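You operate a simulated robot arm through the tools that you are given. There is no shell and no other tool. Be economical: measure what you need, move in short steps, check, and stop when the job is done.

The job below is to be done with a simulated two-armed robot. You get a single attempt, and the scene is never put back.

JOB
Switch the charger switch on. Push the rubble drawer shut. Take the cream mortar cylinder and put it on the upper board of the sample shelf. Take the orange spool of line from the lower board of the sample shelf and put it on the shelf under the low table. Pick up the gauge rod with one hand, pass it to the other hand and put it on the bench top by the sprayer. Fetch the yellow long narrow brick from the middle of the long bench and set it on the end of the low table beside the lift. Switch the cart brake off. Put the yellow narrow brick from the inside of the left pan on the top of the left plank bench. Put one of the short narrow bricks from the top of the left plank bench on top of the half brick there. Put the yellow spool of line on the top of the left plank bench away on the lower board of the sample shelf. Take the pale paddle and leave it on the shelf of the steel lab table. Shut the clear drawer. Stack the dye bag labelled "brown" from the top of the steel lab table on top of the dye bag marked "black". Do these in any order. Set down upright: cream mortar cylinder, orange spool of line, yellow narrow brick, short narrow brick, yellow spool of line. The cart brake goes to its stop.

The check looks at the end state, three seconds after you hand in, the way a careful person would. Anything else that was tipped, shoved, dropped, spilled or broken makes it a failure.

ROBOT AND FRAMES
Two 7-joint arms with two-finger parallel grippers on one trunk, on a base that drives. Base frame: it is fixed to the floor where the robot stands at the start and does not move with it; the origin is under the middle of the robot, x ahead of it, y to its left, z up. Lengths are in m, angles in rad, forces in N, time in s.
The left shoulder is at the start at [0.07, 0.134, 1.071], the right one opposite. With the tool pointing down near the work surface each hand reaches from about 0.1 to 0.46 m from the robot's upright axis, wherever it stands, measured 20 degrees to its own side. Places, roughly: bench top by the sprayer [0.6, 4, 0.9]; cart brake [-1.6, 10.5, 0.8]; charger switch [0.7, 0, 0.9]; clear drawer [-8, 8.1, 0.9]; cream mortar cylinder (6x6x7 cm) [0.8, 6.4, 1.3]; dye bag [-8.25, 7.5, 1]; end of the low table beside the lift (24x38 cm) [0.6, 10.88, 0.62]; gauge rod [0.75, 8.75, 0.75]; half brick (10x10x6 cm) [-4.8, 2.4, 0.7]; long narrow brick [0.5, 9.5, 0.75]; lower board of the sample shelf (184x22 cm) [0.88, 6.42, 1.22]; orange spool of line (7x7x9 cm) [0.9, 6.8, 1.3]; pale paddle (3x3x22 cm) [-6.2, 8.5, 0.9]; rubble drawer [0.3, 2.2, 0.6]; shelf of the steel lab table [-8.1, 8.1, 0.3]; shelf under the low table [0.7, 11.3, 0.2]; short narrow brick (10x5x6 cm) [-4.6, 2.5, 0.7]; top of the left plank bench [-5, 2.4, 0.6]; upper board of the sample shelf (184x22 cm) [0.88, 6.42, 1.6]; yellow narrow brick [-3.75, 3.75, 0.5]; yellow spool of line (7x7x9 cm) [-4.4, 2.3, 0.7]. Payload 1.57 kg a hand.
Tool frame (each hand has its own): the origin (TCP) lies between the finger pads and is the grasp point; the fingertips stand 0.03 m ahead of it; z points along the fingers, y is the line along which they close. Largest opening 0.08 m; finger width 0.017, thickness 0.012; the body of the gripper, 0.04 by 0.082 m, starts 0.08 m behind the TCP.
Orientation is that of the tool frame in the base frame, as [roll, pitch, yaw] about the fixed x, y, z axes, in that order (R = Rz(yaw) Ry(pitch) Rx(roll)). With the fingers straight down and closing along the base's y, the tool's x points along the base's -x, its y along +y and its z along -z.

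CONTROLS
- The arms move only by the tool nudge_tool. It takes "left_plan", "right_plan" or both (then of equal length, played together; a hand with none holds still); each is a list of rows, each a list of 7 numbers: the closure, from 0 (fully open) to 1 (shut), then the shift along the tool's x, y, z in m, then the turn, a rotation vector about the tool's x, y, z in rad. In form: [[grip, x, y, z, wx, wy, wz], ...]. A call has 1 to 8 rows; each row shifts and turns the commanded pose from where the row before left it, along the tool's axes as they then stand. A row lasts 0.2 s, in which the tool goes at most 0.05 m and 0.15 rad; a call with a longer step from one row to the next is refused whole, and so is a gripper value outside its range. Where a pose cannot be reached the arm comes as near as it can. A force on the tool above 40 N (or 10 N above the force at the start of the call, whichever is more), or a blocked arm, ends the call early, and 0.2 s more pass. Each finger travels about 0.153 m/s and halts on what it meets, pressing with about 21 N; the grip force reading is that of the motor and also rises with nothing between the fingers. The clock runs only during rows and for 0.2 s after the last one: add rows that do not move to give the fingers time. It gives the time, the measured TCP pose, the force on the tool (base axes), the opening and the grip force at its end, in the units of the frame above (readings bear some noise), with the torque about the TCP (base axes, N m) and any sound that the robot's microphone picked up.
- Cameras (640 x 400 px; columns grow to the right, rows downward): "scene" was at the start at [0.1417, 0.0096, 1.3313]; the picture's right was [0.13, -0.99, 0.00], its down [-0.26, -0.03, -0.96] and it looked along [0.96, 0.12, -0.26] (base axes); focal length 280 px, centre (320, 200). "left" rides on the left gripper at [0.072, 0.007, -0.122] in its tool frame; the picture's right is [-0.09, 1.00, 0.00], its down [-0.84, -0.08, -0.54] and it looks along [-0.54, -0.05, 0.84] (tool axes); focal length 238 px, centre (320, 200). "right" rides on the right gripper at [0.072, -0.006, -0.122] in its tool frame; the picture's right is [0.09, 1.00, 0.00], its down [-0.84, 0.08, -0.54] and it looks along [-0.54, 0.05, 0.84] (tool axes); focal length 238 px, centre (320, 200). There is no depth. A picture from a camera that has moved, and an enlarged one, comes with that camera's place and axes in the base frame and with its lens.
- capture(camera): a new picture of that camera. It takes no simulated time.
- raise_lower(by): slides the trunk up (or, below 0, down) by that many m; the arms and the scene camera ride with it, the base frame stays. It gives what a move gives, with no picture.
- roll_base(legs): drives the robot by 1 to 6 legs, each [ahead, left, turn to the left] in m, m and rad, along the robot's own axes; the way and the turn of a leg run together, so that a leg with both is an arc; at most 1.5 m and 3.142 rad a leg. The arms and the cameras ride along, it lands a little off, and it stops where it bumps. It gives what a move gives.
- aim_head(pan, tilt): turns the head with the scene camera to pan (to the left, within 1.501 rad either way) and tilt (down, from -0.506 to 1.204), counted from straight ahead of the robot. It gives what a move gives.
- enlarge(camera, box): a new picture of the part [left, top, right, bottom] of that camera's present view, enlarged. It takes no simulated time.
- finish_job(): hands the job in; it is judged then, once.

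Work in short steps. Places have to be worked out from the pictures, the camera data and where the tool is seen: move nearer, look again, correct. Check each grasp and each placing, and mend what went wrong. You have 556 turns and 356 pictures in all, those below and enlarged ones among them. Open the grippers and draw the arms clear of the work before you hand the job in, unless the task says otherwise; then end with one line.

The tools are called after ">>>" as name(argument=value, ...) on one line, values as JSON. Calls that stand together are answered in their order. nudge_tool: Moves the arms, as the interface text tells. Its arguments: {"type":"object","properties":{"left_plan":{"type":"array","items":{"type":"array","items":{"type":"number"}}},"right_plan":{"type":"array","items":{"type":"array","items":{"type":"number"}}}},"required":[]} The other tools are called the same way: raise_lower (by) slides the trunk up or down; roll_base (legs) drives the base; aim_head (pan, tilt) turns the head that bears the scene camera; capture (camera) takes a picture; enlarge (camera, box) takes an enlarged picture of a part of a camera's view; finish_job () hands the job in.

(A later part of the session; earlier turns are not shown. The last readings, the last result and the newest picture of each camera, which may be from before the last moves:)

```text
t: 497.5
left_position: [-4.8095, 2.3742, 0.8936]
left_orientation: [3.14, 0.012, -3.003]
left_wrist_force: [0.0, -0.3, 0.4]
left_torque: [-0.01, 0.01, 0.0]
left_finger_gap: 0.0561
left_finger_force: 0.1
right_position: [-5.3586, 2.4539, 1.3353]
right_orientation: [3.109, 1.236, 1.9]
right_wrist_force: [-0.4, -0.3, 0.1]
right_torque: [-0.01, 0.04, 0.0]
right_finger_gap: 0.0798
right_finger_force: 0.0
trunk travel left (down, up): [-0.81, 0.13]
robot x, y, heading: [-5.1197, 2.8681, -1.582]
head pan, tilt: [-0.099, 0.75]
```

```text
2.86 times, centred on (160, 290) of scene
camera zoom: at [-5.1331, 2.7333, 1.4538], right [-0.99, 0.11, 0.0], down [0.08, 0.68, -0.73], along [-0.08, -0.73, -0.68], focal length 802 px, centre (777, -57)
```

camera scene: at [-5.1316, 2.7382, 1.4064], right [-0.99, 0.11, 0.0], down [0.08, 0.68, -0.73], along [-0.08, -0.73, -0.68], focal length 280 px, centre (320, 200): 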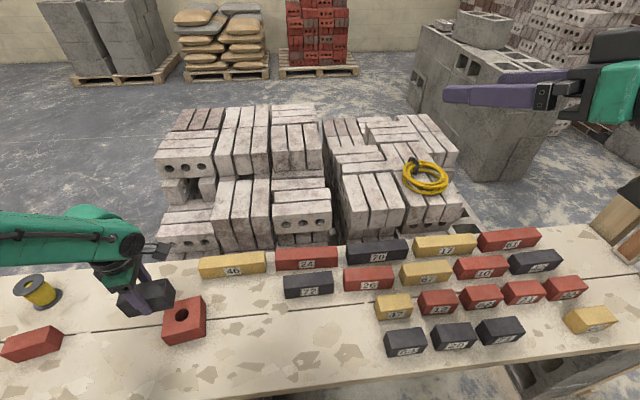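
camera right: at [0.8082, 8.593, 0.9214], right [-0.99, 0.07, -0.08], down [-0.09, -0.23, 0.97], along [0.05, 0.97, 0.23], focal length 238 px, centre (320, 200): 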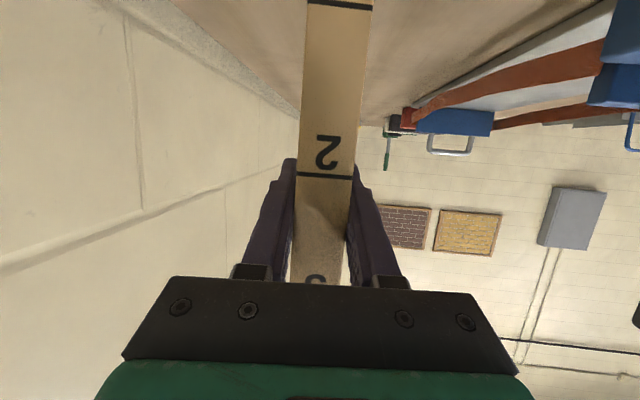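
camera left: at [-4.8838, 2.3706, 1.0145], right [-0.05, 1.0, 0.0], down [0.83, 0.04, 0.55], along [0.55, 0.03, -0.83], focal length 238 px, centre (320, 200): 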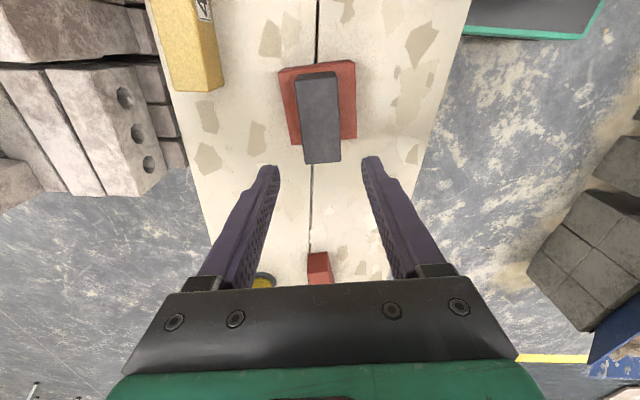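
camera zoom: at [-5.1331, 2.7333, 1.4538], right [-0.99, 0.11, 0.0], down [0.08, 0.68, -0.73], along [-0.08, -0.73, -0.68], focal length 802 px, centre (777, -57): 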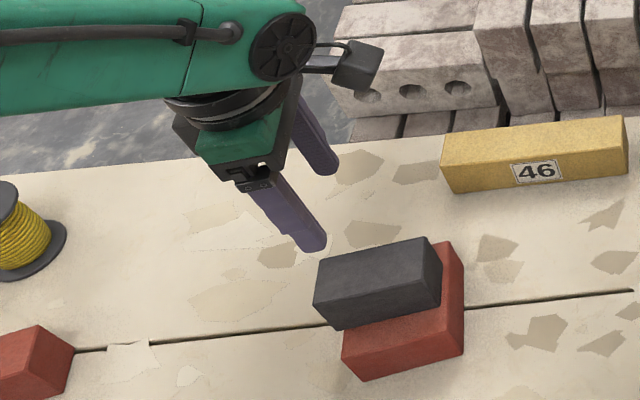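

Stacked neatly. Next the yellow spool at (-4.393,2.243): I re-yaw the left hand to face roughly -y/-x and pitch it 45°, after backing off a bit.

>>> roll_base(legs=[[-0.2, 0, 0]])

>>> nudge_tool(left_plan=[[0, 0, 0, 0, 0, 0, 0.149], [0, 0, 0, 0, 0, 0, 0.149], [0, 0, 0, 0, 0, 0, 0.149], [0, 0, 0, 0, 0, 0, 0.149], [0, 0, 0, 0, 0, 0, 0.149], [0, 0, 0, 0, 0, 0, 0.149], [0, 0, 0, 0, 0, 0, 0.149], [0, 0, 0, 0, 0, 0, 0.149]])

>>> nudge_tool(left_plan=[[0, 0, 0, 0, 0, 0, 0.149], [0, 0, 0, 0, 0, 0, 0.149], [0, 0, 0, 0, 0, 0, 0.149], [0, 0, 0, 0, 0, -0.149, 0], [0, 0, 0, 0, 0, -0.149, 0], [0, 0, 0, 0, 0, -0.149, 0], [0, 0, 0, 0, 0, -0.149, 0], [0, 0, 0, 0, 0, -0.149, 0]])

>>> roll_base(legs=[[0, 0.3, 0.01]])

>>> capture(camera="scene")

>>> capture(camera="left")

```text
t: 499.1
left_position: [-4.809, 2.5706, 0.8925]
left_orientation: [3.138, 0.009, -3.008]
left_wrist_force: [-0.1, 0.3, -0.3]
left_torque: [0.01, -0.01, -0.02]
left_finger_gap: 0.056
left_finger_force: 0.0
right_position: [-5.3572, 2.6523, 1.334]
right_orientation: [3.106, 1.234, 1.894]
right_wrist_force: [0.4, 0.4, 0.0]
right_torque: [0.02, 0.02, 0.03]
right_finger_gap: 0.08
right_finger_force: 0.0
trunk travel left (down, up): [-0.81, 0.13]
robot x, y, heading: [-5.1168, 3.0704, -1.586]
head pan, tilt: [-0.099, 0.75]
```

```text
t: 500.9
left_position: [-4.8082, 2.5708, 0.8931]
left_orientation: [3.131, 0.004, 2.081]
left_wrist_force: [0.1, -0.6, 0.0]
left_torque: [0.01, 0.02, -0.02]
left_finger_gap: 0.0801
left_finger_force: 0.0
right_position: [-5.357, 2.6551, 1.335]
right_orientation: [3.109, 1.234, 1.896]
right_wrist_force: [-0.1, -0.2, 0.8]
right_torque: [-0.01, -0.05, -0.01]
right_finger_gap: 0.0801
right_finger_force: 0.0
trunk travel left (down, up): [-0.81, 0.13]
robot x, y, heading: [-5.1205, 3.0678, -1.587]
head pan, tilt: [-0.099, 0.75]
```

```text
t: 502.7
left_position: [-4.8105, 2.5713, 0.8933]
left_orientation: [3.128, 0.744, 1.628]
left_wrist_force: [-0.4, 0.3, -0.1]
left_torque: [0.05, -0.01, 0.01]
left_finger_gap: 0.0803
left_finger_force: 0.1
right_position: [-5.3578, 2.6544, 1.3354]
right_orientation: [3.108, 1.236, 1.894]
right_wrist_force: [-0.9, -0.3, 0.0]
right_torque: [0.01, 0.01, 0.0]
right_finger_gap: 0.0801
right_finger_force: 0.1
trunk travel left (down, up): [-0.81, 0.13]
robot x, y, heading: [-5.1176, 3.0713, -1.591]
head pan, tilt: [-0.099, 0.75]
```

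```text
t: 504.8
left_position: [-4.5096, 2.5717, 0.8941]
left_orientation: [3.128, 0.742, 1.636]
left_wrist_force: [-0.3, -0.8, 0.2]
left_torque: [0.02, 0.01, 0.02]
left_finger_gap: 0.08
left_finger_force: 0.2
right_position: [-5.0598, 2.6479, 1.3354]
right_orientation: [3.103, 1.237, 1.902]
right_wrist_force: [-0.1, 0.9, -0.1]
right_torque: [-0.01, 0.02, 0.03]
right_finger_gap: 0.08
right_finger_force: 0.0
trunk travel left (down, up): [-0.81, 0.13]
robot x, y, heading: [-4.8235, 3.0668, -1.575]
head pan, tilt: [-0.099, 0.75]
```

```text
159 pictures are left
camera scene: at [-4.8363, 2.9298, 1.4539], right [-0.99, 0.11, 0.0], down [0.07, 0.68, -0.73], along [-0.08, -0.73, -0.68], focal length 280 px, centre (320, 200)
```

scene: 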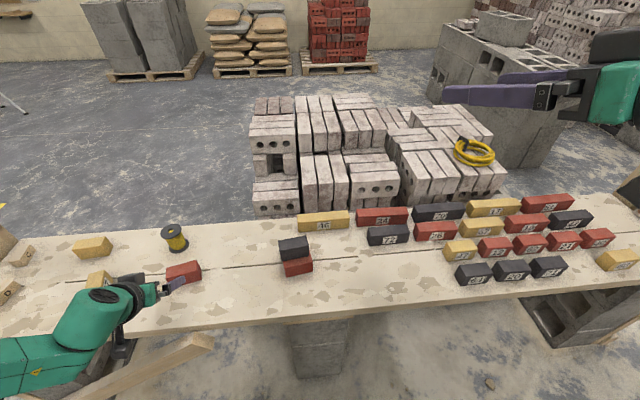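

```text
158 pictures are left
camera left: at [-4.5145, 2.7078, 0.9349], right [1.0, 0.01, 0.07], down [-0.07, -0.26, 0.96], along [0.03, -0.97, -0.25], focal length 238 px, centre (320, 200)
```

left: 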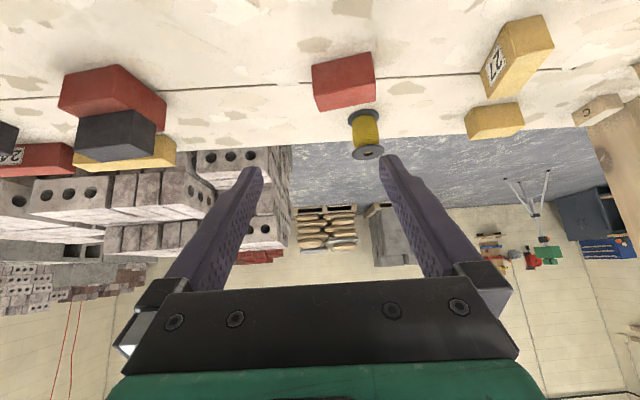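

Spool at ≈(-4.388,2.243,0.68); the red short brick's end is at x≈-4.415. I yaw the hand 0.3 so it comes in from the +x side, shift left, and advance at safe height.

>>> nudge_tool(left_plan=[[0, 0, 0, 0, 0.1015, 0, 0.11], [0, 0, 0, 0, 0.1015, 0, 0.11], [0, 0, 0, 0, 0, 0, 0]])

>>> roll_base(legs=[[0, 0.14, 0], [0.2, 0, 0]])

>>> raise_lower(by=-0.08)

>>> capture(camera="left")

>>> capture(camera="scene")

```text
t: 505.6
left_position: [-4.5081, 2.5717, 0.8938]
left_orientation: [3.128, 0.741, 1.339]
left_wrist_force: [0.0, -0.2, 0.0]
left_torque: [-0.02, 0.0, 0.0]
left_finger_gap: 0.08
left_finger_force: 0.0
right_position: [-5.0587, 2.648, 1.3345]
right_orientation: [3.109, 1.235, 1.907]
right_wrist_force: [0.0, -0.7, 0.0]
right_torque: [0.02, 0.04, 0.02]
right_finger_gap: 0.0799
right_finger_force: 0.1
trunk travel left (down, up): [-0.81, 0.13]
robot x, y, heading: [-4.8245, 3.0634, -1.579]
head pan, tilt: [-0.099, 0.75]
```

```text
t: 508.1
left_position: [-4.3697, 2.3705, 0.8938]
left_orientation: [3.128, 0.742, 1.338]
left_wrist_force: [-0.2, 0.7, -0.3]
left_torque: [0.0, 0.0, 0.02]
left_finger_gap: 0.0801
left_finger_force: 0.0
right_position: [-4.9189, 2.4485, 1.337]
right_orientation: [3.11, 1.24, 1.909]
right_wrist_force: [0.4, 0.3, -0.1]
right_torque: [-0.03, 0.03, 0.0]
right_finger_gap: 0.08
right_finger_force: 0.0
trunk travel left (down, up): [-0.81, 0.13]
robot x, y, heading: [-4.6857, 2.8633, -1.579]
head pan, tilt: [-0.099, 0.75]
```

```text
t: 509.3
left_position: [-4.3704, 2.3686, 0.8133]
left_orientation: [3.129, 0.741, 1.339]
left_wrist_force: [0.0, 0.0, -0.1]
left_torque: [-0.01, 0.01, -0.01]
left_finger_gap: 0.08
left_finger_force: 0.0
right_position: [-4.9186, 2.4468, 1.2556]
right_orientation: [3.109, 1.238, 1.906]
right_wrist_force: [0.0, 0.4, 0.0]
right_torque: [0.0, -0.01, -0.03]
right_finger_gap: 0.0799
right_finger_force: 0.2
trunk travel left (down, up): [-0.73, 0.21]
robot x, y, heading: [-4.6819, 2.8633, -1.573]
head pan, tilt: [-0.099, 0.75]
```

```text
157 pictures are left
camera left: at [-4.3345, 2.5005, 0.8549], right [0.96, -0.29, 0.07], down [-0.14, -0.23, 0.96], along [-0.26, -0.93, -0.26], focal length 238 px, centre (320, 200)
```

left: 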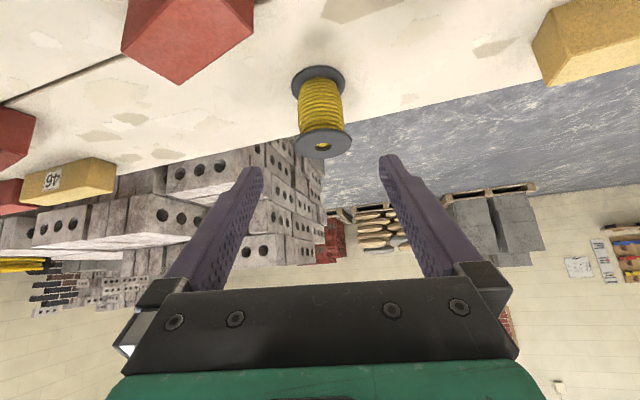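

```text
156 pictures are left
camera scene: at [-4.6953, 2.7275, 1.3739], right [-0.99, 0.11, 0.0], down [0.07, 0.68, -0.73], along [-0.08, -0.73, -0.68], focal length 280 px, centre (320, 200)
```

scene: 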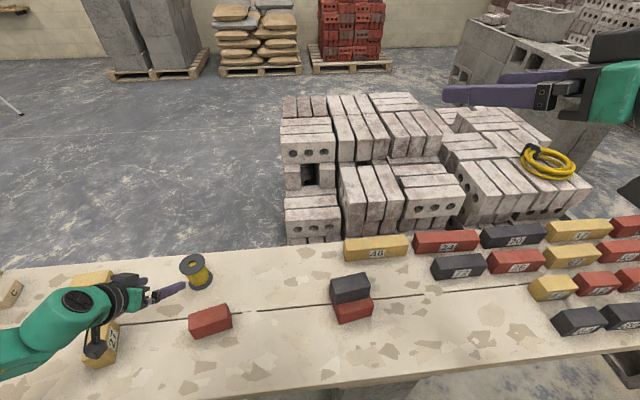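

The spool lies exactly along the tool axis, 0.176 m away. Advance 0.12 first.

>>> nudge_tool(left_plan=[[0, 0, 0.002, 0.03, 0, 0, 0], [0, 0, 0.001, 0.03, 0, 0, 0], [0, 0, 0, 0.03, 0, 0, 0], [0, 0, 0, 0.03, 0, 0, 0], [0, 0, 0, 0, 0, 0, 0]])

>>> capture(camera="left")

>>> enlarge(camera="scene", box=[60, 220, 260, 370])

```text
t: 510.5
left_position: [-4.3975, 2.3438, 0.8065]
left_orientation: [3.125, 0.739, 1.338]
left_wrist_force: [0.1, 0.2, -0.1]
left_torque: [0.01, 0.0, 0.02]
left_finger_gap: 0.0799
left_finger_force: 0.0
left hand out of reach, approached as far as the arm can: row 1, 2, 3, 4
right_position: [-4.9189, 2.4472, 1.2553]
right_orientation: [3.107, 1.238, 1.906]
right_wrist_force: [0.9, -1.6, 0.6]
right_torque: [0.04, 0.0, 0.01]
right_finger_gap: 0.0798
right_finger_force: 0.0
trunk travel left (down, up): [-0.73, 0.21]
robot x, y, heading: [-4.6854, 2.8622, -1.58]
head pan, tilt: [-0.099, 0.75]
```

```text
155 pictures are left
camera left: at [-4.3621, 2.4749, 0.8472], right [0.96, -0.28, 0.07], down [-0.14, -0.23, 0.96], along [-0.26, -0.93, -0.26], focal length 238 px, centre (320, 200)
```

left: 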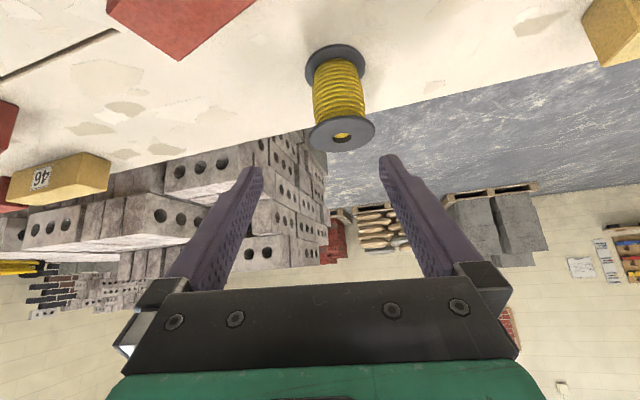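

```text
2.67 times, centred on (160, 295) of scene
camera zoom: at [-4.695, 2.7275, 1.3739], right [-0.99, 0.11, 0.0], down [0.07, 0.68, -0.73], along [-0.08, -0.73, -0.68], focal length 748 px, centre (747, -53)
```

zoom: 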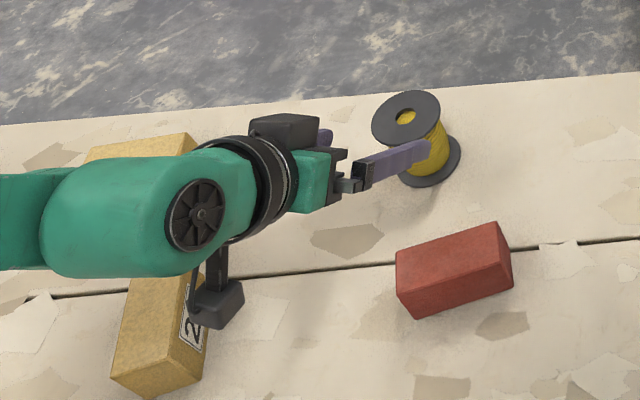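

The arm ran out of reach and the spool's flange leaves little room from above, so I'll come in level between the flanges: yaw another 0.25, position 7 cm short of the spool, then lower.

>>> nudge_tool(left_plan=[[0.15, 0, 0, 0, 0.084, 0, 0.0925], [0.15, 0, 0, 0, 0.084, 0, 0.0925], [0.15, 0, 0, 0, 0, 0, 0]])

>>> roll_base(legs=[[0.025, 0.035, 0]])

>>> raise_lower(by=-0.06)

>>> capture(camera="left")

>>> enlarge(camera="scene", box=[60, 200, 280, 360])

```text
t: 511.3
left_position: [-4.3839, 2.3493, 0.8201]
left_orientation: [3.092, 0.722, 1.233]
left_wrist_force: [1.0, 0.1, -0.1]
left_torque: [0.05, 0.01, -0.01]
left_finger_gap: 0.0681
left_finger_force: 0.0
left hand out of reach, approached as far as the arm can: row 1, 2
right_position: [-4.9187, 2.4467, 1.2565]
right_orientation: [3.108, 1.235, 1.906]
right_wrist_force: [-0.4, 0.0, -0.3]
right_torque: [0.01, -0.03, 0.04]
right_finger_gap: 0.0801
right_finger_force: 0.1
trunk travel left (down, up): [-0.73, 0.21]
robot x, y, heading: [-4.6833, 2.8614, -1.581]
head pan, tilt: [-0.099, 0.75]
```

```text
t: 512.1
left_position: [-4.3512, 2.3272, 0.8225]
left_orientation: [3.086, 0.723, 1.231]
left_wrist_force: [-1.0, -0.7, 0.5]
left_torque: [-0.02, -0.03, 0.05]
left_finger_gap: 0.068
left_finger_force: 0.1
right_position: [-4.8891, 2.4238, 1.2561]
right_orientation: [3.101, 1.241, 1.898]
right_wrist_force: [-0.9, 0.1, 0.2]
right_torque: [0.0, -0.01, 0.01]
right_finger_gap: 0.0799
right_finger_force: 0.1
trunk travel left (down, up): [-0.73, 0.21]
robot x, y, heading: [-4.6472, 2.8369, -1.573]
head pan, tilt: [-0.099, 0.75]
```

```text
t: 513.1
left_position: [-4.35, 2.3252, 0.7599]
left_orientation: [3.089, 0.722, 1.232]
left_wrist_force: [-0.8, 0.4, 0.7]
left_torque: [-0.03, 0.0, -0.01]
left_finger_gap: 0.0682
left_finger_force: 0.1
right_position: [-4.8856, 2.4225, 1.1953]
right_orientation: [3.107, 1.237, 1.905]
right_wrist_force: [-0.5, -0.1, -0.5]
right_torque: [0.01, -0.03, -0.02]
right_finger_gap: 0.0799
right_finger_force: 0.1
trunk travel left (down, up): [-0.67, 0.27]
robot x, y, heading: [-4.6497, 2.8392, -1.578]
head pan, tilt: [-0.099, 0.75]
```

```text
153 pictures are left
camera left: at [-4.305, 2.453, 0.8044], right [0.93, -0.36, 0.1], down [-0.19, -0.22, 0.96], along [-0.32, -0.91, -0.27], focal length 238 px, centre (320, 200)
```

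left: 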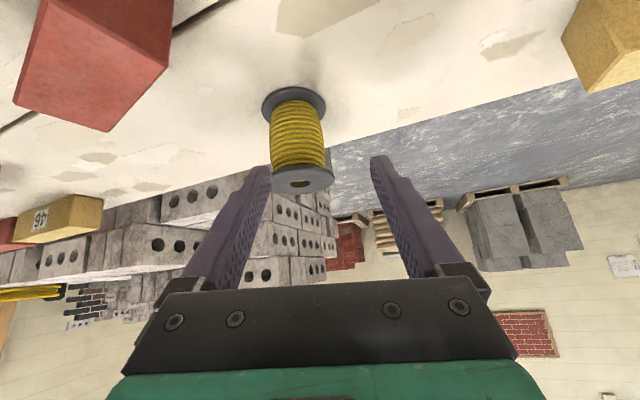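

```text
2.50 times, centred on (170, 280) of scene
camera zoom: at [-4.6613, 2.7027, 1.3139], right [-0.99, 0.11, 0.0], down [0.07, 0.68, -0.73], along [-0.08, -0.73, -0.68], focal length 701 px, centre (695, 0)
```

zoom: 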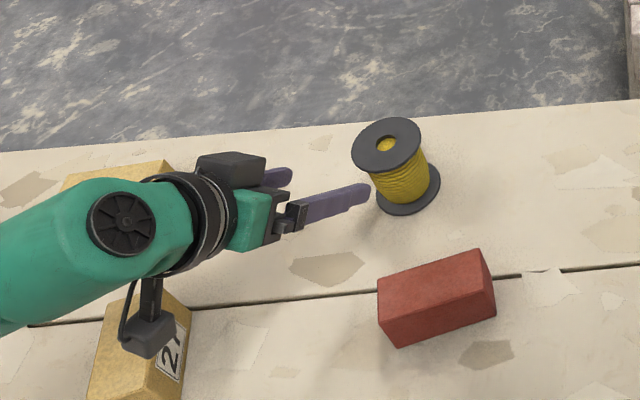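

The hand needs 2 cm toward -x, 8 cm down, then 8.4 cm forward; the red brick and camera clearances check out. I do the first two.

>>> roll_base(legs=[[0, -0.02, 0]])

>>> raise_lower(by=-0.075)

>>> capture(camera="left")

>>> enlarge(camera="scene", box=[60, 180, 280, 340])

```text
t: 513.9
left_position: [-4.3668, 2.3243, 0.758]
left_orientation: [3.094, 0.722, 1.235]
left_wrist_force: [0.0, 0.1, 0.6]
left_torque: [0.01, 0.01, -0.04]
left_finger_gap: 0.0677
left_finger_force: 0.0
right_position: [-4.9007, 2.4206, 1.1962]
right_orientation: [3.117, 1.237, 1.915]
right_wrist_force: [0.2, -0.5, 0.1]
right_torque: [-0.01, 0.04, -0.02]
right_finger_gap: 0.0798
right_finger_force: 0.1
trunk travel left (down, up): [-0.67, 0.27]
robot x, y, heading: [-4.6697, 2.838, -1.575]
head pan, tilt: [-0.099, 0.75]
```

```text
t: 515.1
left_position: [-4.368, 2.3244, 0.6856]
left_orientation: [3.089, 0.723, 1.233]
left_wrist_force: [0.0, 0.1, 0.6]
left_torque: [0.03, -0.02, 0.0]
left_finger_gap: 0.0682
left_finger_force: 0.0
right_position: [-4.9044, 2.4214, 1.12]
right_orientation: [3.109, 1.236, 1.907]
right_wrist_force: [0.4, 0.1, -0.2]
right_torque: [0.02, -0.04, -0.02]
right_finger_gap: 0.0798
right_finger_force: 0.0
trunk travel left (down, up): [-0.595, 0.345]
robot x, y, heading: [-4.6699, 2.8335, -1.582]
head pan, tilt: [-0.099, 0.75]
```

```text
151 pictures are left
camera left: at [-4.324, 2.4531, 0.7291], right [0.93, -0.36, 0.1], down [-0.19, -0.22, 0.96], along [-0.32, -0.91, -0.28], focal length 238 px, centre (320, 200)
```

left: 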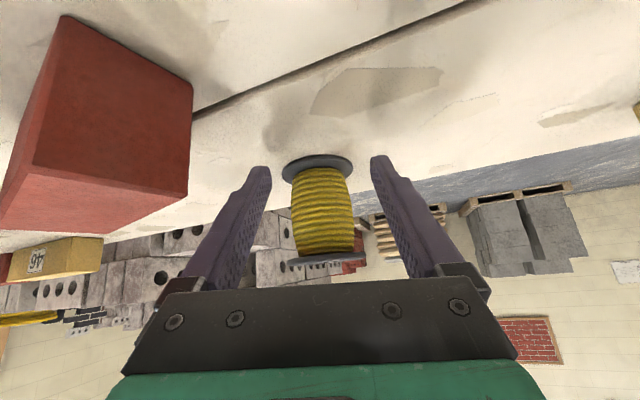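

```text
2.50 times, centred on (170, 260) of scene
camera zoom: at [-4.6803, 2.7024, 1.2389], right [-0.99, 0.11, 0.0], down [0.07, 0.68, -0.73], along [-0.08, -0.73, -0.68], focal length 701 px, centre (695, 50)
```

zoom: 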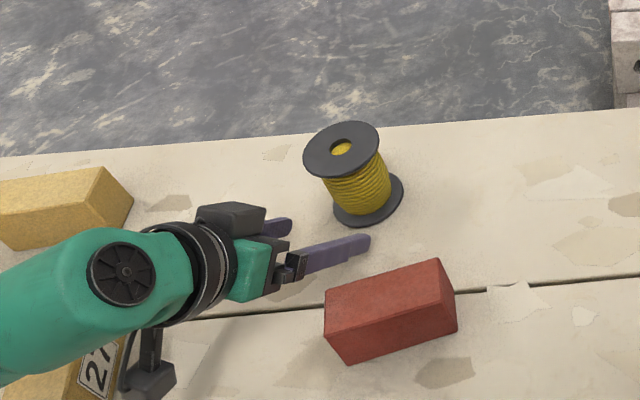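

Spool is centred between the fingers. Advance with base 4.4 cm and arm 3.5 cm along the hand's heading.

>>> roll_base(legs=[[0.0425, -0.012, 0]])

>>> nudge_tool(left_plan=[[0.15, -0.0131, 0, 0.0116, 0, 0, 0], [0.15, -0.0131, 0, 0.0116, 0, 0, 0], [0.15, 0, 0, 0, 0, 0, 0]])

>>> capture(camera="left")

>>> enlarge(camera="scene", box=[60, 180, 280, 340])

```text
t: 516.0
left_position: [-4.3803, 2.2826, 0.6857]
left_orientation: [3.092, 0.721, 1.235]
left_wrist_force: [-0.6, -0.6, -0.2]
left_torque: [0.0, 0.02, 0.0]
left_finger_gap: 0.0681
left_finger_force: 0.0
right_position: [-4.9165, 2.3791, 1.1213]
right_orientation: [3.107, 1.238, 1.907]
right_wrist_force: [-0.2, 0.1, -0.1]
right_torque: [-0.02, 0.0, -0.01]
right_finger_gap: 0.08
right_finger_force: 0.0
trunk travel left (down, up): [-0.595, 0.345]
robot x, y, heading: [-4.6805, 2.7973, -1.575]
head pan, tilt: [-0.099, 0.75]
```

```text
t: 516.8
left_position: [-4.3845, 2.2751, 0.6856]
left_orientation: [3.086, 0.721, 1.234]
left_wrist_force: [0.2, 0.3, 0.0]
left_torque: [-0.02, -0.03, 0.01]
left_finger_gap: 0.0681
left_finger_force: 0.1
left hand out of reach, approached as far as the arm can: row 1, 2
right_position: [-4.9167, 2.3793, 1.1212]
right_orientation: [3.108, 1.239, 1.906]
right_wrist_force: [0.5, -0.7, -0.3]
right_torque: [-0.04, 0.01, -0.02]
right_finger_gap: 0.0799
right_finger_force: 0.1
trunk travel left (down, up): [-0.595, 0.345]
robot x, y, heading: [-4.6842, 2.7924, -1.573]
head pan, tilt: [-0.099, 0.75]
```

```text
149 pictures are left
camera left: at [-4.3401, 2.4027, 0.7301], right [0.93, -0.36, 0.1], down [-0.19, -0.22, 0.96], along [-0.32, -0.91, -0.28], focal length 238 px, centre (320, 200)
```

left: 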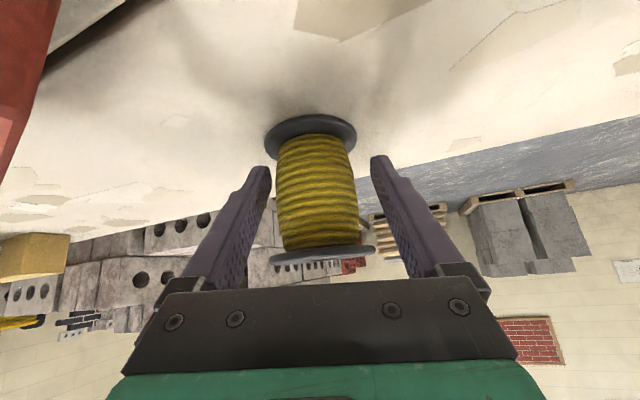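

```text
2.50 times, centred on (170, 260) of scene
camera zoom: at [-4.6928, 2.6594, 1.2389], right [-0.99, 0.11, 0.0], down [0.07, 0.68, -0.73], along [-0.08, -0.73, -0.68], focal length 701 px, centre (695, 50)
```

zoom: 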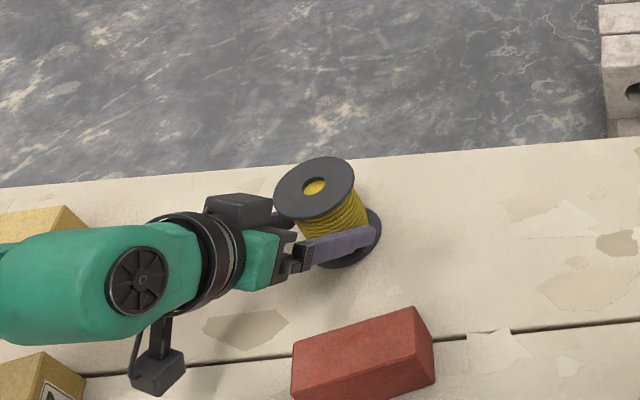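

About 2.5 cm to go; base ahead once more, then close.

>>> roll_base(legs=[[0.022, -0.007, 0]])

>>> nudge_tool(left_plan=[[0.15, 0, 0, 0, 0, 0, 0], [1, 0, 0, 0, 0, 0, 0], [1, 0, 0, 0, 0, 0, 0], [1, 0, 0, 0, 0, 0, 0]])

>>> capture(camera="left")

```text
t: 517.6
left_position: [-4.3915, 2.2528, 0.6869]
left_orientation: [3.085, 0.721, 1.232]
left_wrist_force: [0.1, -0.7, 0.3]
left_torque: [-0.01, -0.01, -0.03]
left_finger_gap: 0.0678
left_finger_force: 0.0
right_position: [-4.9244, 2.3573, 1.1214]
right_orientation: [3.109, 1.237, 1.909]
right_wrist_force: [-0.1, -0.2, -0.4]
right_torque: [0.02, -0.01, -0.01]
right_finger_gap: 0.0798
right_finger_force: 0.2
trunk travel left (down, up): [-0.595, 0.345]
robot x, y, heading: [-4.6907, 2.7718, -1.578]
head pan, tilt: [-0.099, 0.75]
```

```text
t: 518.6
left_position: [-4.3901, 2.2523, 0.6877]
left_orientation: [3.084, 0.723, 1.233]
left_wrist_force: [0.3, 1.6, 4.3]
left_torque: [0.01, 0.12, -0.01]
left_finger_gap: 0.0534
left_finger_force: 21.1
right_position: [-4.9237, 2.358, 1.1203]
right_orientation: [3.108, 1.238, 1.904]
right_wrist_force: [1.0, -0.4, 0.5]
right_torque: [0.01, -0.01, 0.04]
right_finger_gap: 0.0798
right_finger_force: 0.1
trunk travel left (down, up): [-0.595, 0.345]
robot x, y, heading: [-4.6896, 2.772, -1.579]
head pan, tilt: [-0.099, 0.75]
```

```text
147 pictures are left
camera left: at [-4.3474, 2.3813, 0.7305], right [0.93, -0.36, 0.1], down [-0.19, -0.22, 0.96], along [-0.32, -0.91, -0.28], focal length 238 px, centre (320, 200)
```

left: 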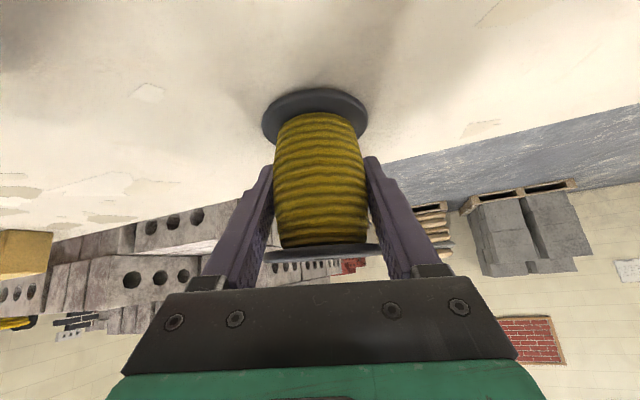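

Gripped at 5.3 cm. Lift 0.25 and back away from the bench.

>>> raise_lower(by=0.25)

>>> roll_base(legs=[[-0.58, 0, 0]])

>>> capture(camera="scene")

```text
t: 521.1
left_position: [-4.3905, 2.2521, 0.936]
left_orientation: [3.085, 0.721, 1.234]
left_wrist_force: [-0.5, 0.3, -1.4]
left_torque: [0.01, -0.01, -0.04]
left_finger_gap: 0.0533
left_finger_force: 21.3
right_position: [-4.9232, 2.3571, 1.3712]
right_orientation: [3.109, 1.237, 1.906]
right_wrist_force: [0.4, -0.4, 0.9]
right_torque: [0.02, 0.0, -0.01]
right_finger_gap: 0.0799
right_finger_force: 0.0
trunk travel left (down, up): [-0.845, 0.095]
robot x, y, heading: [-4.6878, 2.7716, -1.577]
head pan, tilt: [-0.099, 0.75]
```

```text
t: 524.5
left_position: [-4.3849, 2.8365, 0.9347]
left_orientation: [3.086, 0.719, 1.245]
left_wrist_force: [-0.4, 0.1, -1.0]
left_torque: [0.03, 0.01, -0.01]
left_finger_gap: 0.0531
left_finger_force: 20.6
right_position: [-4.9179, 2.9341, 1.3708]
right_orientation: [3.108, 1.235, 1.916]
right_wrist_force: [0.5, -0.5, 0.5]
right_torque: [0.01, -0.01, 0.03]
right_finger_gap: 0.0796
right_finger_force: 0.0
trunk travel left (down, up): [-0.845, 0.095]
robot x, y, heading: [-4.6883, 3.3538, -1.568]
head pan, tilt: [-0.099, 0.75]
```

```text
146 pictures are left
camera scene: at [-4.6973, 3.2168, 1.4887], right [-1.0, 0.1, 0.0], down [0.07, 0.68, -0.73], along [-0.07, -0.73, -0.68], focal length 280 px, centre (320, 200)
```

scene: 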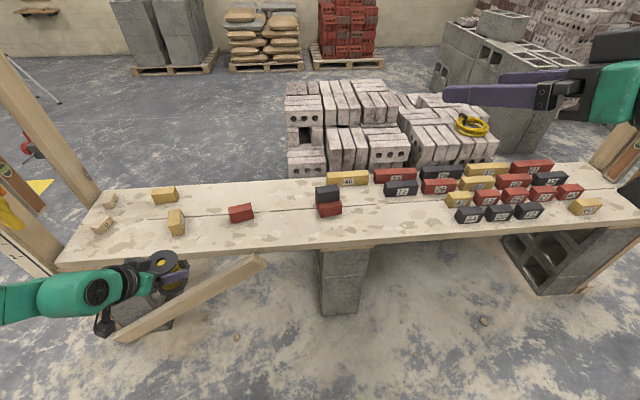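

Everything on the bench stands as intended. Drive out east, turn to +x, cross to the aisle, then go to the sample shelf.

>>> roll_base(legs=[[0, 1.05, 0], [0, 1.05, 0], [0, 0, 1.57], [1.1, 0, 0], [1.0, 0, 0]])

>>> roll_base(legs=[[0, 1.1, 0], [0, 1.0, 0], [0, 0.9, 0]])

>>> aim_head(pan=0.0, tilt=0.2)

>>> capture(camera="scene")

```text
t: 548.7
left_position: [0.0297, 3.6044, 0.9372]
left_orientation: [3.087, 0.721, 2.785]
left_wrist_force: [-0.3, -0.2, -1.8]
left_torque: [-0.03, 0.03, -0.02]
left_finger_gap: 0.0529
left_finger_force: 21.2
right_position: [-0.0876, 3.075, 1.3717]
right_orientation: [3.11, 1.238, -2.826]
right_wrist_force: [0.7, -0.8, -0.2]
right_torque: [0.0, -0.01, 0.01]
right_finger_gap: 0.0798
right_finger_force: 0.1
trunk travel left (down, up): [-0.845, 0.095]
robot x, y, heading: [-0.4961, 3.3175, -0.025]
head pan, tilt: [-0.099, 0.75]
```

```text
t: 563.4
left_position: [0.0908, 6.5978, 0.9363]
left_orientation: [3.083, 0.719, 2.802]
left_wrist_force: [0.0, 0.2, -1.5]
left_torque: [-0.02, -0.02, -0.02]
left_finger_gap: 0.053
left_finger_force: 21.1
right_position: [-0.0145, 6.0657, 1.3699]
right_orientation: [3.105, 1.238, -2.811]
right_wrist_force: [-0.1, 0.4, 0.6]
right_torque: [-0.02, -0.01, -0.01]
right_finger_gap: 0.0801
right_finger_force: 0.1
trunk travel left (down, up): [-0.845, 0.095]
robot x, y, heading: [-0.4273, 6.3038, -0.009]
head pan, tilt: [-0.099, 0.75]
```

```text
t: 564.3
left_position: [0.0905, 6.5994, 0.9354]
left_orientation: [3.085, 0.719, 2.802]
left_wrist_force: [-0.7, 0.2, -0.9]
left_torque: [-0.01, 0.0, 0.02]
left_finger_gap: 0.0531
left_finger_force: 20.9
right_position: [-0.0128, 6.0676, 1.371]
right_orientation: [3.11, 1.237, -2.81]
right_wrist_force: [0.0, -0.3, 0.0]
right_torque: [0.03, 0.01, -0.01]
right_finger_gap: 0.0797
right_finger_force: 0.1
trunk travel left (down, up): [-0.845, 0.095]
robot x, y, heading: [-0.4333, 6.2993, -0.005]
head pan, tilt: [0.0, 0.201]
```

```text
145 pictures are left
camera scene: at [-0.2872, 6.2982, 1.5384], right [-0.01, -1.0, 0.0], down [-0.2, 0.0, -0.98], along [0.98, -0.01, -0.2], focal length 280 px, centre (320, 200)
```

scene: 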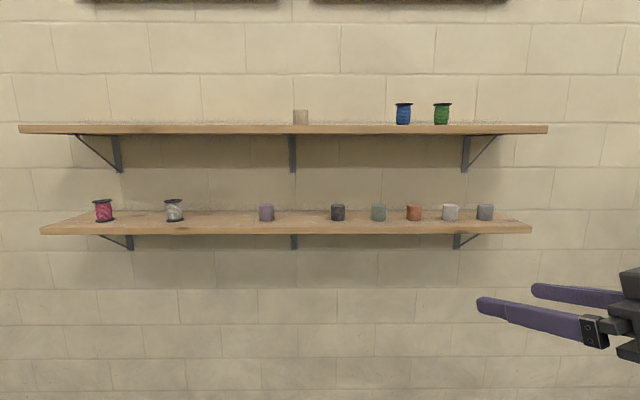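

The gap at y≈6.71 between the silver spool and the purple cylinder is free. Raise trunk and arm so the spool bottom clears the lower board.

>>> raise_lower(by=0.094)

>>> nudge_tool(left_plan=[[1, -0.032, 0, -0.0363, 0, 0, 0], [1, -0.032, 0, -0.0363, 0, 0, 0], [1, -0.032, 0, -0.0363, 0, 0, 0], [1, -0.032, 0, -0.0363, 0, 0, 0], [1, -0.032, 0, -0.0363, 0, 0, 0], [1, -0.032, 0, -0.0363, 0, 0, 0], [1, 0, 0, 0, 0, 0, 0]])

>>> roll_base(legs=[[0.4, 0.15, 0.005]])

>>> aim_head(pan=0.3, tilt=0.3)

>>> capture(camera="scene")

>>> capture(camera="left")

```text
t: 565.6
left_position: [0.091, 6.5994, 1.0291]
left_orientation: [3.085, 0.718, 2.803]
left_wrist_force: [-0.1, 0.7, -1.8]
left_torque: [-0.01, 0.0, -0.03]
left_finger_gap: 0.0532
left_finger_force: 20.6
right_position: [-0.0141, 6.0673, 1.4644]
right_orientation: [3.109, 1.237, -2.81]
right_wrist_force: [0.1, 0.4, 1.1]
right_torque: [-0.02, 0.01, 0.0]
right_finger_gap: 0.0803
right_finger_force: 0.0
trunk travel left (down, up): [-0.939, 0.001]
robot x, y, heading: [-0.4309, 6.3026, -0.011]
head pan, tilt: [0.0, 0.201]
```

```text
t: 567.2
left_position: [0.0907, 6.5884, 1.3193]
left_orientation: [3.088, 0.719, 2.804]
left_wrist_force: [0.8, 0.6, -1.7]
left_torque: [-0.01, 0.02, -0.03]
left_finger_gap: 0.0529
left_finger_force: 20.9
right_position: [-0.0134, 6.0683, 1.4636]
right_orientation: [3.11, 1.235, -2.808]
right_wrist_force: [-0.6, -0.7, 0.8]
right_torque: [-0.01, -0.01, -0.03]
right_finger_gap: 0.08
right_finger_force: 0.1
trunk travel left (down, up): [-0.939, 0.001]
robot x, y, heading: [-0.429, 6.3069, -0.009]
head pan, tilt: [0.0, 0.201]
```

```text
t: 569.8
left_position: [0.4875, 6.7261, 1.321]
left_orientation: [3.083, 0.721, 2.8]
left_wrist_force: [-0.4, -0.2, -1.9]
left_torque: [0.05, 0.02, 0.03]
left_finger_gap: 0.0532
left_finger_force: 20.7
right_position: [0.3798, 6.2056, 1.4656]
right_orientation: [3.109, 1.238, -2.812]
right_wrist_force: [0.5, -0.2, 0.3]
right_torque: [0.0, -0.04, -0.03]
right_finger_gap: 0.0799
right_finger_force: 0.0
trunk travel left (down, up): [-0.939, 0.001]
robot x, y, heading: [-0.0311, 6.4424, -0.016]
head pan, tilt: [0.0, 0.201]
```

```text
t: 570.6
left_position: [0.4895, 6.7269, 1.3197]
left_orientation: [3.085, 0.72, 2.799]
left_wrist_force: [1.2, 0.3, -1.8]
left_torque: [0.01, 0.02, 0.0]
left_finger_gap: 0.053
left_finger_force: 21.0
right_position: [0.3842, 6.2064, 1.4643]
right_orientation: [3.107, 1.238, -2.811]
right_wrist_force: [0.2, 0.4, -0.4]
right_torque: [0.02, -0.01, 0.0]
right_finger_gap: 0.0799
right_finger_force: 0.0
trunk travel left (down, up): [-0.939, 0.001]
robot x, y, heading: [-0.0277, 6.4428, -0.018]
head pan, tilt: [0.3, 0.3]
```

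```text
144 pictures are left
camera scene: at [0.1078, 6.4662, 1.6232], right [0.28, -0.96, 0.0], down [-0.28, -0.08, -0.96], along [0.92, 0.27, -0.3], focal length 280 px, centre (320, 200)
```

scene: 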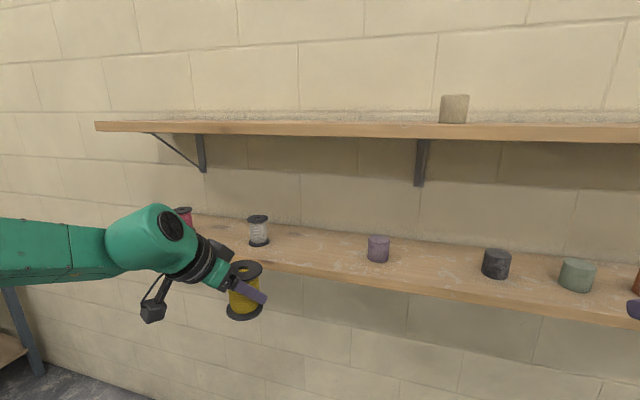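

```text
143 pictures are left
camera left: at [0.3623, 6.7723, 1.3633], right [0.36, 0.93, 0.1], down [0.22, -0.19, 0.96], along [0.9, -0.32, -0.28], focal length 238 px, centre (320, 200)
```

left: 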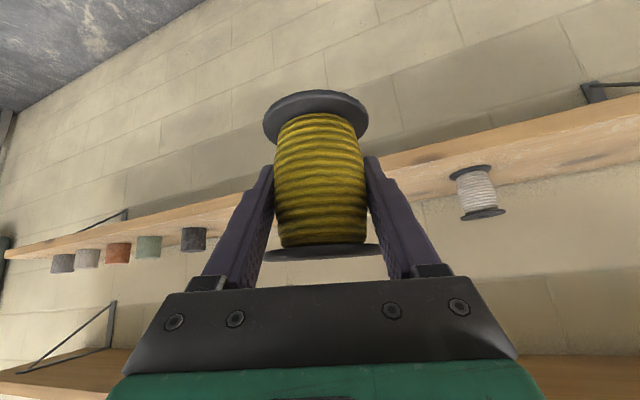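

Silver spool at y≈6.897, purple at 6.513; aim for y≈6.705. Drive ahead 0.36.

>>> roll_base(legs=[[0.36, -0.012, 0.015]])

>>> capture(camera="scene")

>>> capture(camera="left")

```text
t: 572.9
left_position: [0.8372, 6.7225, 1.3214]
left_orientation: [3.084, 0.722, 2.82]
left_wrist_force: [0.1, -0.3, -1.7]
left_torque: [0.04, 0.0, -0.01]
left_finger_gap: 0.0533
left_finger_force: 21.3
right_position: [0.7417, 6.2, 1.4664]
right_orientation: [3.11, 1.239, -2.791]
right_wrist_force: [-0.6, 0.2, 0.6]
right_torque: [-0.01, -0.05, -0.04]
right_finger_gap: 0.08
right_finger_force: 0.1
trunk travel left (down, up): [-0.939, 0.001]
robot x, y, heading: [0.3247, 6.429, 0.007]
head pan, tilt: [0.3, 0.3]
```

```text
142 pictures are left
camera scene: at [0.4604, 6.4557, 1.6236], right [0.3, -0.95, 0.0], down [-0.28, -0.09, -0.96], along [0.91, 0.29, -0.29], focal length 280 px, centre (320, 200)
```

scene: 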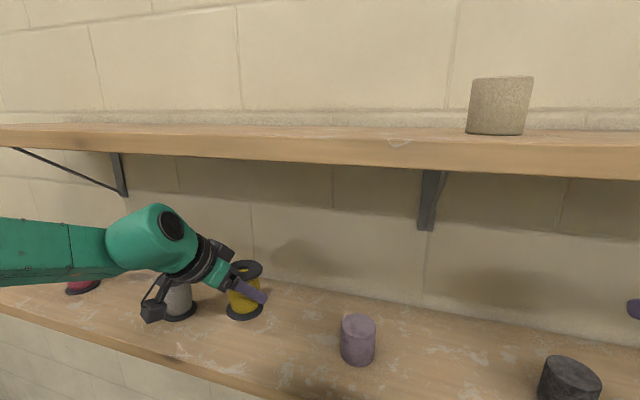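

```text
141 pictures are left
camera left: at [0.71, 6.7665, 1.3644], right [0.35, 0.93, 0.1], down [0.22, -0.19, 0.96], along [0.91, -0.31, -0.27], focal length 238 px, centre (320, 200)
```

left: 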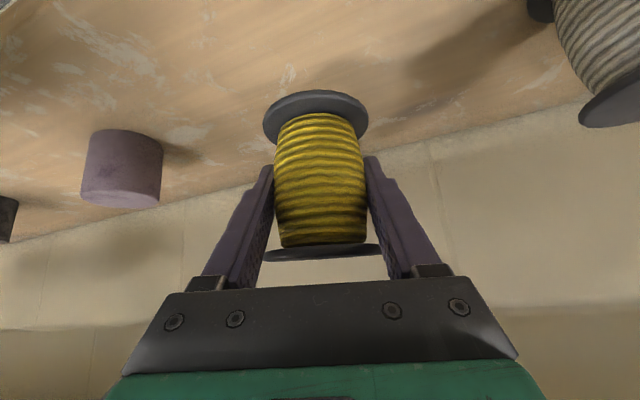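

Positioned between neighbours. Lower 4.5 cm then creep to contact.

>>> nudge_tool(left_plan=[[1, 0.0149, 0, 0.0169, 0, 0, 0], [1, 0.0149, 0, 0.0169, 0, 0, 0], [1, 0, 0, 0, 0, 0, 0]])

>>> nudge_tool(left_plan=[[1, 0.0033, 0, 0.0038, 0, 0, 0], [1, 0, 0, 0, 0, 0, 0]])

>>> capture(camera="left")

```text
t: 573.7
left_position: [0.8416, 6.7231, 1.2732]
left_orientation: [3.085, 0.718, 2.818]
left_wrist_force: [0.1, -0.7, -1.3]
left_torque: [0.01, -0.01, -0.01]
left_finger_gap: 0.0531
left_finger_force: 21.3
right_position: [0.7443, 6.2008, 1.4662]
right_orientation: [3.107, 1.237, -2.793]
right_wrist_force: [-0.3, -0.1, 0.2]
right_torque: [-0.01, -0.01, 0.01]
right_finger_gap: 0.0797
right_finger_force: 0.2
trunk travel left (down, up): [-0.939, 0.001]
robot x, y, heading: [0.3275, 6.4242, 0.007]
head pan, tilt: [0.3, 0.3]
```

```text
t: 574.3
left_position: [0.8432, 6.7241, 1.2681]
left_orientation: [3.085, 0.721, 2.818]
left_wrist_force: [0.0, -0.3, -1.1]
left_torque: [-0.04, 0.03, 0.01]
left_finger_gap: 0.0531
left_finger_force: 21.1
right_position: [0.744, 6.2006, 1.4647]
right_orientation: [3.108, 1.238, -2.791]
right_wrist_force: [-0.1, -0.3, 0.3]
right_torque: [-0.01, -0.01, 0.0]
right_finger_gap: 0.0802
right_finger_force: 0.1
trunk travel left (down, up): [-0.939, 0.001]
robot x, y, heading: [0.3278, 6.4313, 0.01]
head pan, tilt: [0.3, 0.3]
```

```text
140 pictures are left
camera left: at [0.7145, 6.7676, 1.3124], right [0.35, 0.93, 0.1], down [0.23, -0.19, 0.96], along [0.91, -0.31, -0.28], focal length 238 px, centre (320, 200)
```

left: 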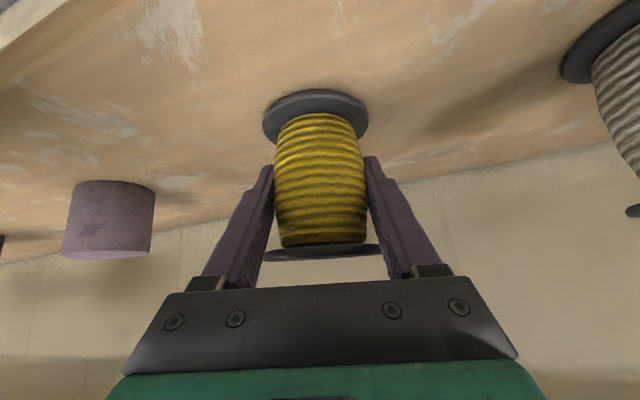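

Shadow is closing in; continue creeping.

>>> nudge_tool(left_plan=[[1, 0.0026, 0, 0.003, 0, 0, 0], [1, 0, 0, 0, 0, 0, 0]])

>>> nudge_tool(left_plan=[[1, 0.002, 0, 0.0023, 0, 0, 0], [1, 0, 0, 0, 0, 0, 0]])

>>> nudge_tool(left_plan=[[1, 0.002, 0, 0.0023, 0, 0, 0], [1, 0, 0, 0, 0, 0, 0]])

```text
t: 574.9
left_position: [0.8425, 6.7245, 1.268]
left_orientation: [3.082, 0.725, 2.819]
left_wrist_force: [4.7, 0.8, 12.0]
left_torque: [-0.39, -0.25, 0.11]
left_finger_gap: 0.0532
left_finger_force: 21.0
right_position: [0.7445, 6.1997, 1.4647]
right_orientation: [3.108, 1.237, -2.795]
right_wrist_force: [-0.6, -0.1, 0.3]
right_torque: [-0.03, -0.02, -0.02]
right_finger_gap: 0.0799
right_finger_force: 0.0
trunk travel left (down, up): [-0.939, 0.001]
robot x, y, heading: [0.3245, 6.4272, 0.009]
head pan, tilt: [0.3, 0.3]
```

```text
t: 575.5
left_position: [0.8426, 6.7261, 1.2642]
left_orientation: [3.083, 0.724, 2.819]
left_wrist_force: [7.4, 6.7, 26.2]
left_torque: [-0.34, -0.13, 0.18]
left_finger_gap: 0.0541
left_finger_force: 21.4
right_position: [0.7429, 6.2018, 1.4645]
right_orientation: [3.11, 1.24, -2.789]
right_wrist_force: [-0.9, 0.1, 0.3]
right_torque: [-0.04, -0.01, -0.01]
right_finger_gap: 0.0801
right_finger_force: 0.0
trunk travel left (down, up): [-0.939, 0.001]
robot x, y, heading: [0.3223, 6.4315, 0.006]
head pan, tilt: [0.3, 0.3]
```

```text
t: 576.1
left_position: [0.8408, 6.7264, 1.2605]
left_orientation: [3.081, 0.725, 2.819]
left_wrist_force: [5.1, 5.1, 27.7]
left_torque: [-0.42, -0.02, 0.1]
left_finger_gap: 0.0541
left_finger_force: 21.0
right_position: [0.7413, 6.1996, 1.4653]
right_orientation: [3.109, 1.238, -2.792]
right_wrist_force: [0.7, -0.2, 0.8]
right_torque: [0.0, 0.02, -0.02]
right_finger_gap: 0.0802
right_finger_force: 0.1
trunk travel left (down, up): [-0.939, 0.001]
robot x, y, heading: [0.3281, 6.4285, 0.006]
head pan, tilt: [0.3, 0.3]
```

Firmly down. Ease up 4 mm, open, and withdraw along the hand's heading.

>>> nudge_tool(left_plan=[[1, -0.0026, 0, -0.003, 0, 0, 0], [0.4, 0, 0, 0, 0, 0, 0], [0, 0, 0, 0, 0, 0, 0], [0, 0, 0, 0, 0, 0, 0]])

>>> roll_base(legs=[[-0.15, 0.037, 0], [-0.25, 0, 0]])

>>> capture(camera="scene")

```text
t: 577.1
left_position: [0.8415, 6.7243, 1.2626]
left_orientation: [3.088, 0.719, 2.82]
left_wrist_force: [-0.1, 0.4, 0.3]
left_torque: [0.0, 0.02, 0.0]
left_finger_gap: 0.0802
left_finger_force: 0.0
right_position: [0.7446, 6.2014, 1.4647]
right_orientation: [3.108, 1.238, -2.794]
right_wrist_force: [0.5, -0.5, -0.4]
right_torque: [0.03, -0.01, 0.0]
right_finger_gap: 0.08
right_finger_force: 0.0
trunk travel left (down, up): [-0.939, 0.001]
robot x, y, heading: [0.3254, 6.4307, 0.005]
head pan, tilt: [0.3, 0.3]
```

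```text
t: 579.9
left_position: [0.4484, 6.7605, 1.2615]
left_orientation: [3.088, 0.715, 2.823]
left_wrist_force: [0.3, -0.3, 0.4]
left_torque: [0.0, -0.01, 0.0]
left_finger_gap: 0.0803
left_finger_force: 0.1
right_position: [0.3539, 6.2356, 1.4617]
right_orientation: [3.104, 1.233, -2.794]
right_wrist_force: [-0.5, -0.1, -0.2]
right_torque: [-0.02, -0.01, 0.0]
right_finger_gap: 0.08
right_finger_force: 0.0
trunk travel left (down, up): [-0.939, 0.001]
robot x, y, heading: [-0.0672, 6.4633, 0.006]
head pan, tilt: [0.3, 0.3]
```

```text
139 pictures are left
camera scene: at [0.0729, 6.4898, 1.6227], right [0.3, -0.95, 0.0], down [-0.29, -0.09, -0.95], along [0.91, 0.29, -0.3], focal length 280 px, centre (320, 200)
```

scene: 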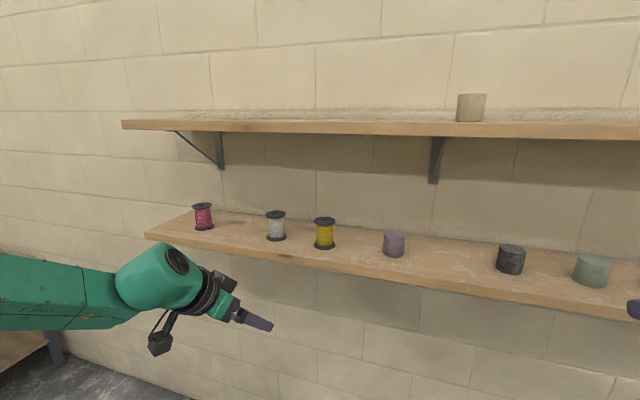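

The yellow spool stands on the lower board. Next the cart brake from its west side: back off, turn to -x, go north to y≈7.75, west past the turntable, then look.

>>> roll_base(legs=[[-0.4, 0, 0], [0, 0, 1.57], [1.25, 0, 0], [0, 0, 1.57]])

>>> aim_head(pan=0.0, tilt=0.35)

>>> capture(camera="scene")

```text
t: 596.0
left_position: [-0.9995, 7.3815, 1.263]
left_orientation: [3.084, 0.718, -0.273]
left_wrist_force: [-0.4, -0.7, -0.2]
left_torque: [0.02, 0.01, 0.03]
left_finger_gap: 0.08
left_finger_force: 0.1
right_position: [-0.9262, 7.9084, 1.4649]
right_orientation: [3.107, 1.237, 0.398]
right_wrist_force: [0.1, 0.3, 0.3]
right_torque: [0.03, -0.01, 0.02]
right_finger_gap: 0.0798
right_finger_force: 0.1
trunk travel left (down, up): [-0.939, 0.001]
robot x, y, heading: [-0.502, 7.7005, -3.086]
head pan, tilt: [0.3, 0.3]
```

```text
t: 596.8
left_position: [-0.9996, 7.38, 1.2637]
left_orientation: [3.086, 0.718, -0.273]
left_wrist_force: [0.0, 0.3, 0.2]
left_torque: [0.0, -0.02, 0.0]
left_finger_gap: 0.0797
left_finger_force: 0.0
right_position: [-0.9282, 7.9087, 1.4658]
right_orientation: [3.106, 1.238, 0.397]
right_wrist_force: [0.7, 0.0, -0.6]
right_torque: [0.02, 0.01, -0.02]
right_finger_gap: 0.08
right_finger_force: 0.0
trunk travel left (down, up): [-0.939, 0.001]
robot x, y, heading: [-0.4985, 7.6992, -3.084]
head pan, tilt: [0.0, 0.351]
```

```text
138 pictures are left
camera scene: at [-0.6423, 7.6897, 1.6185], right [-0.06, 1.0, 0.0], down [0.34, 0.02, -0.94], along [-0.94, -0.05, -0.34], focal length 280 px, centre (320, 200)
```

scene: 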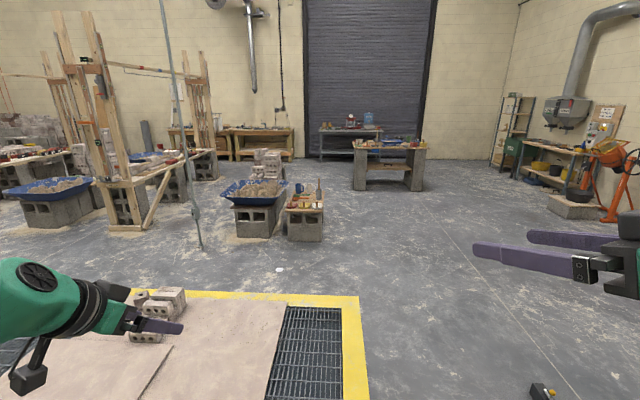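

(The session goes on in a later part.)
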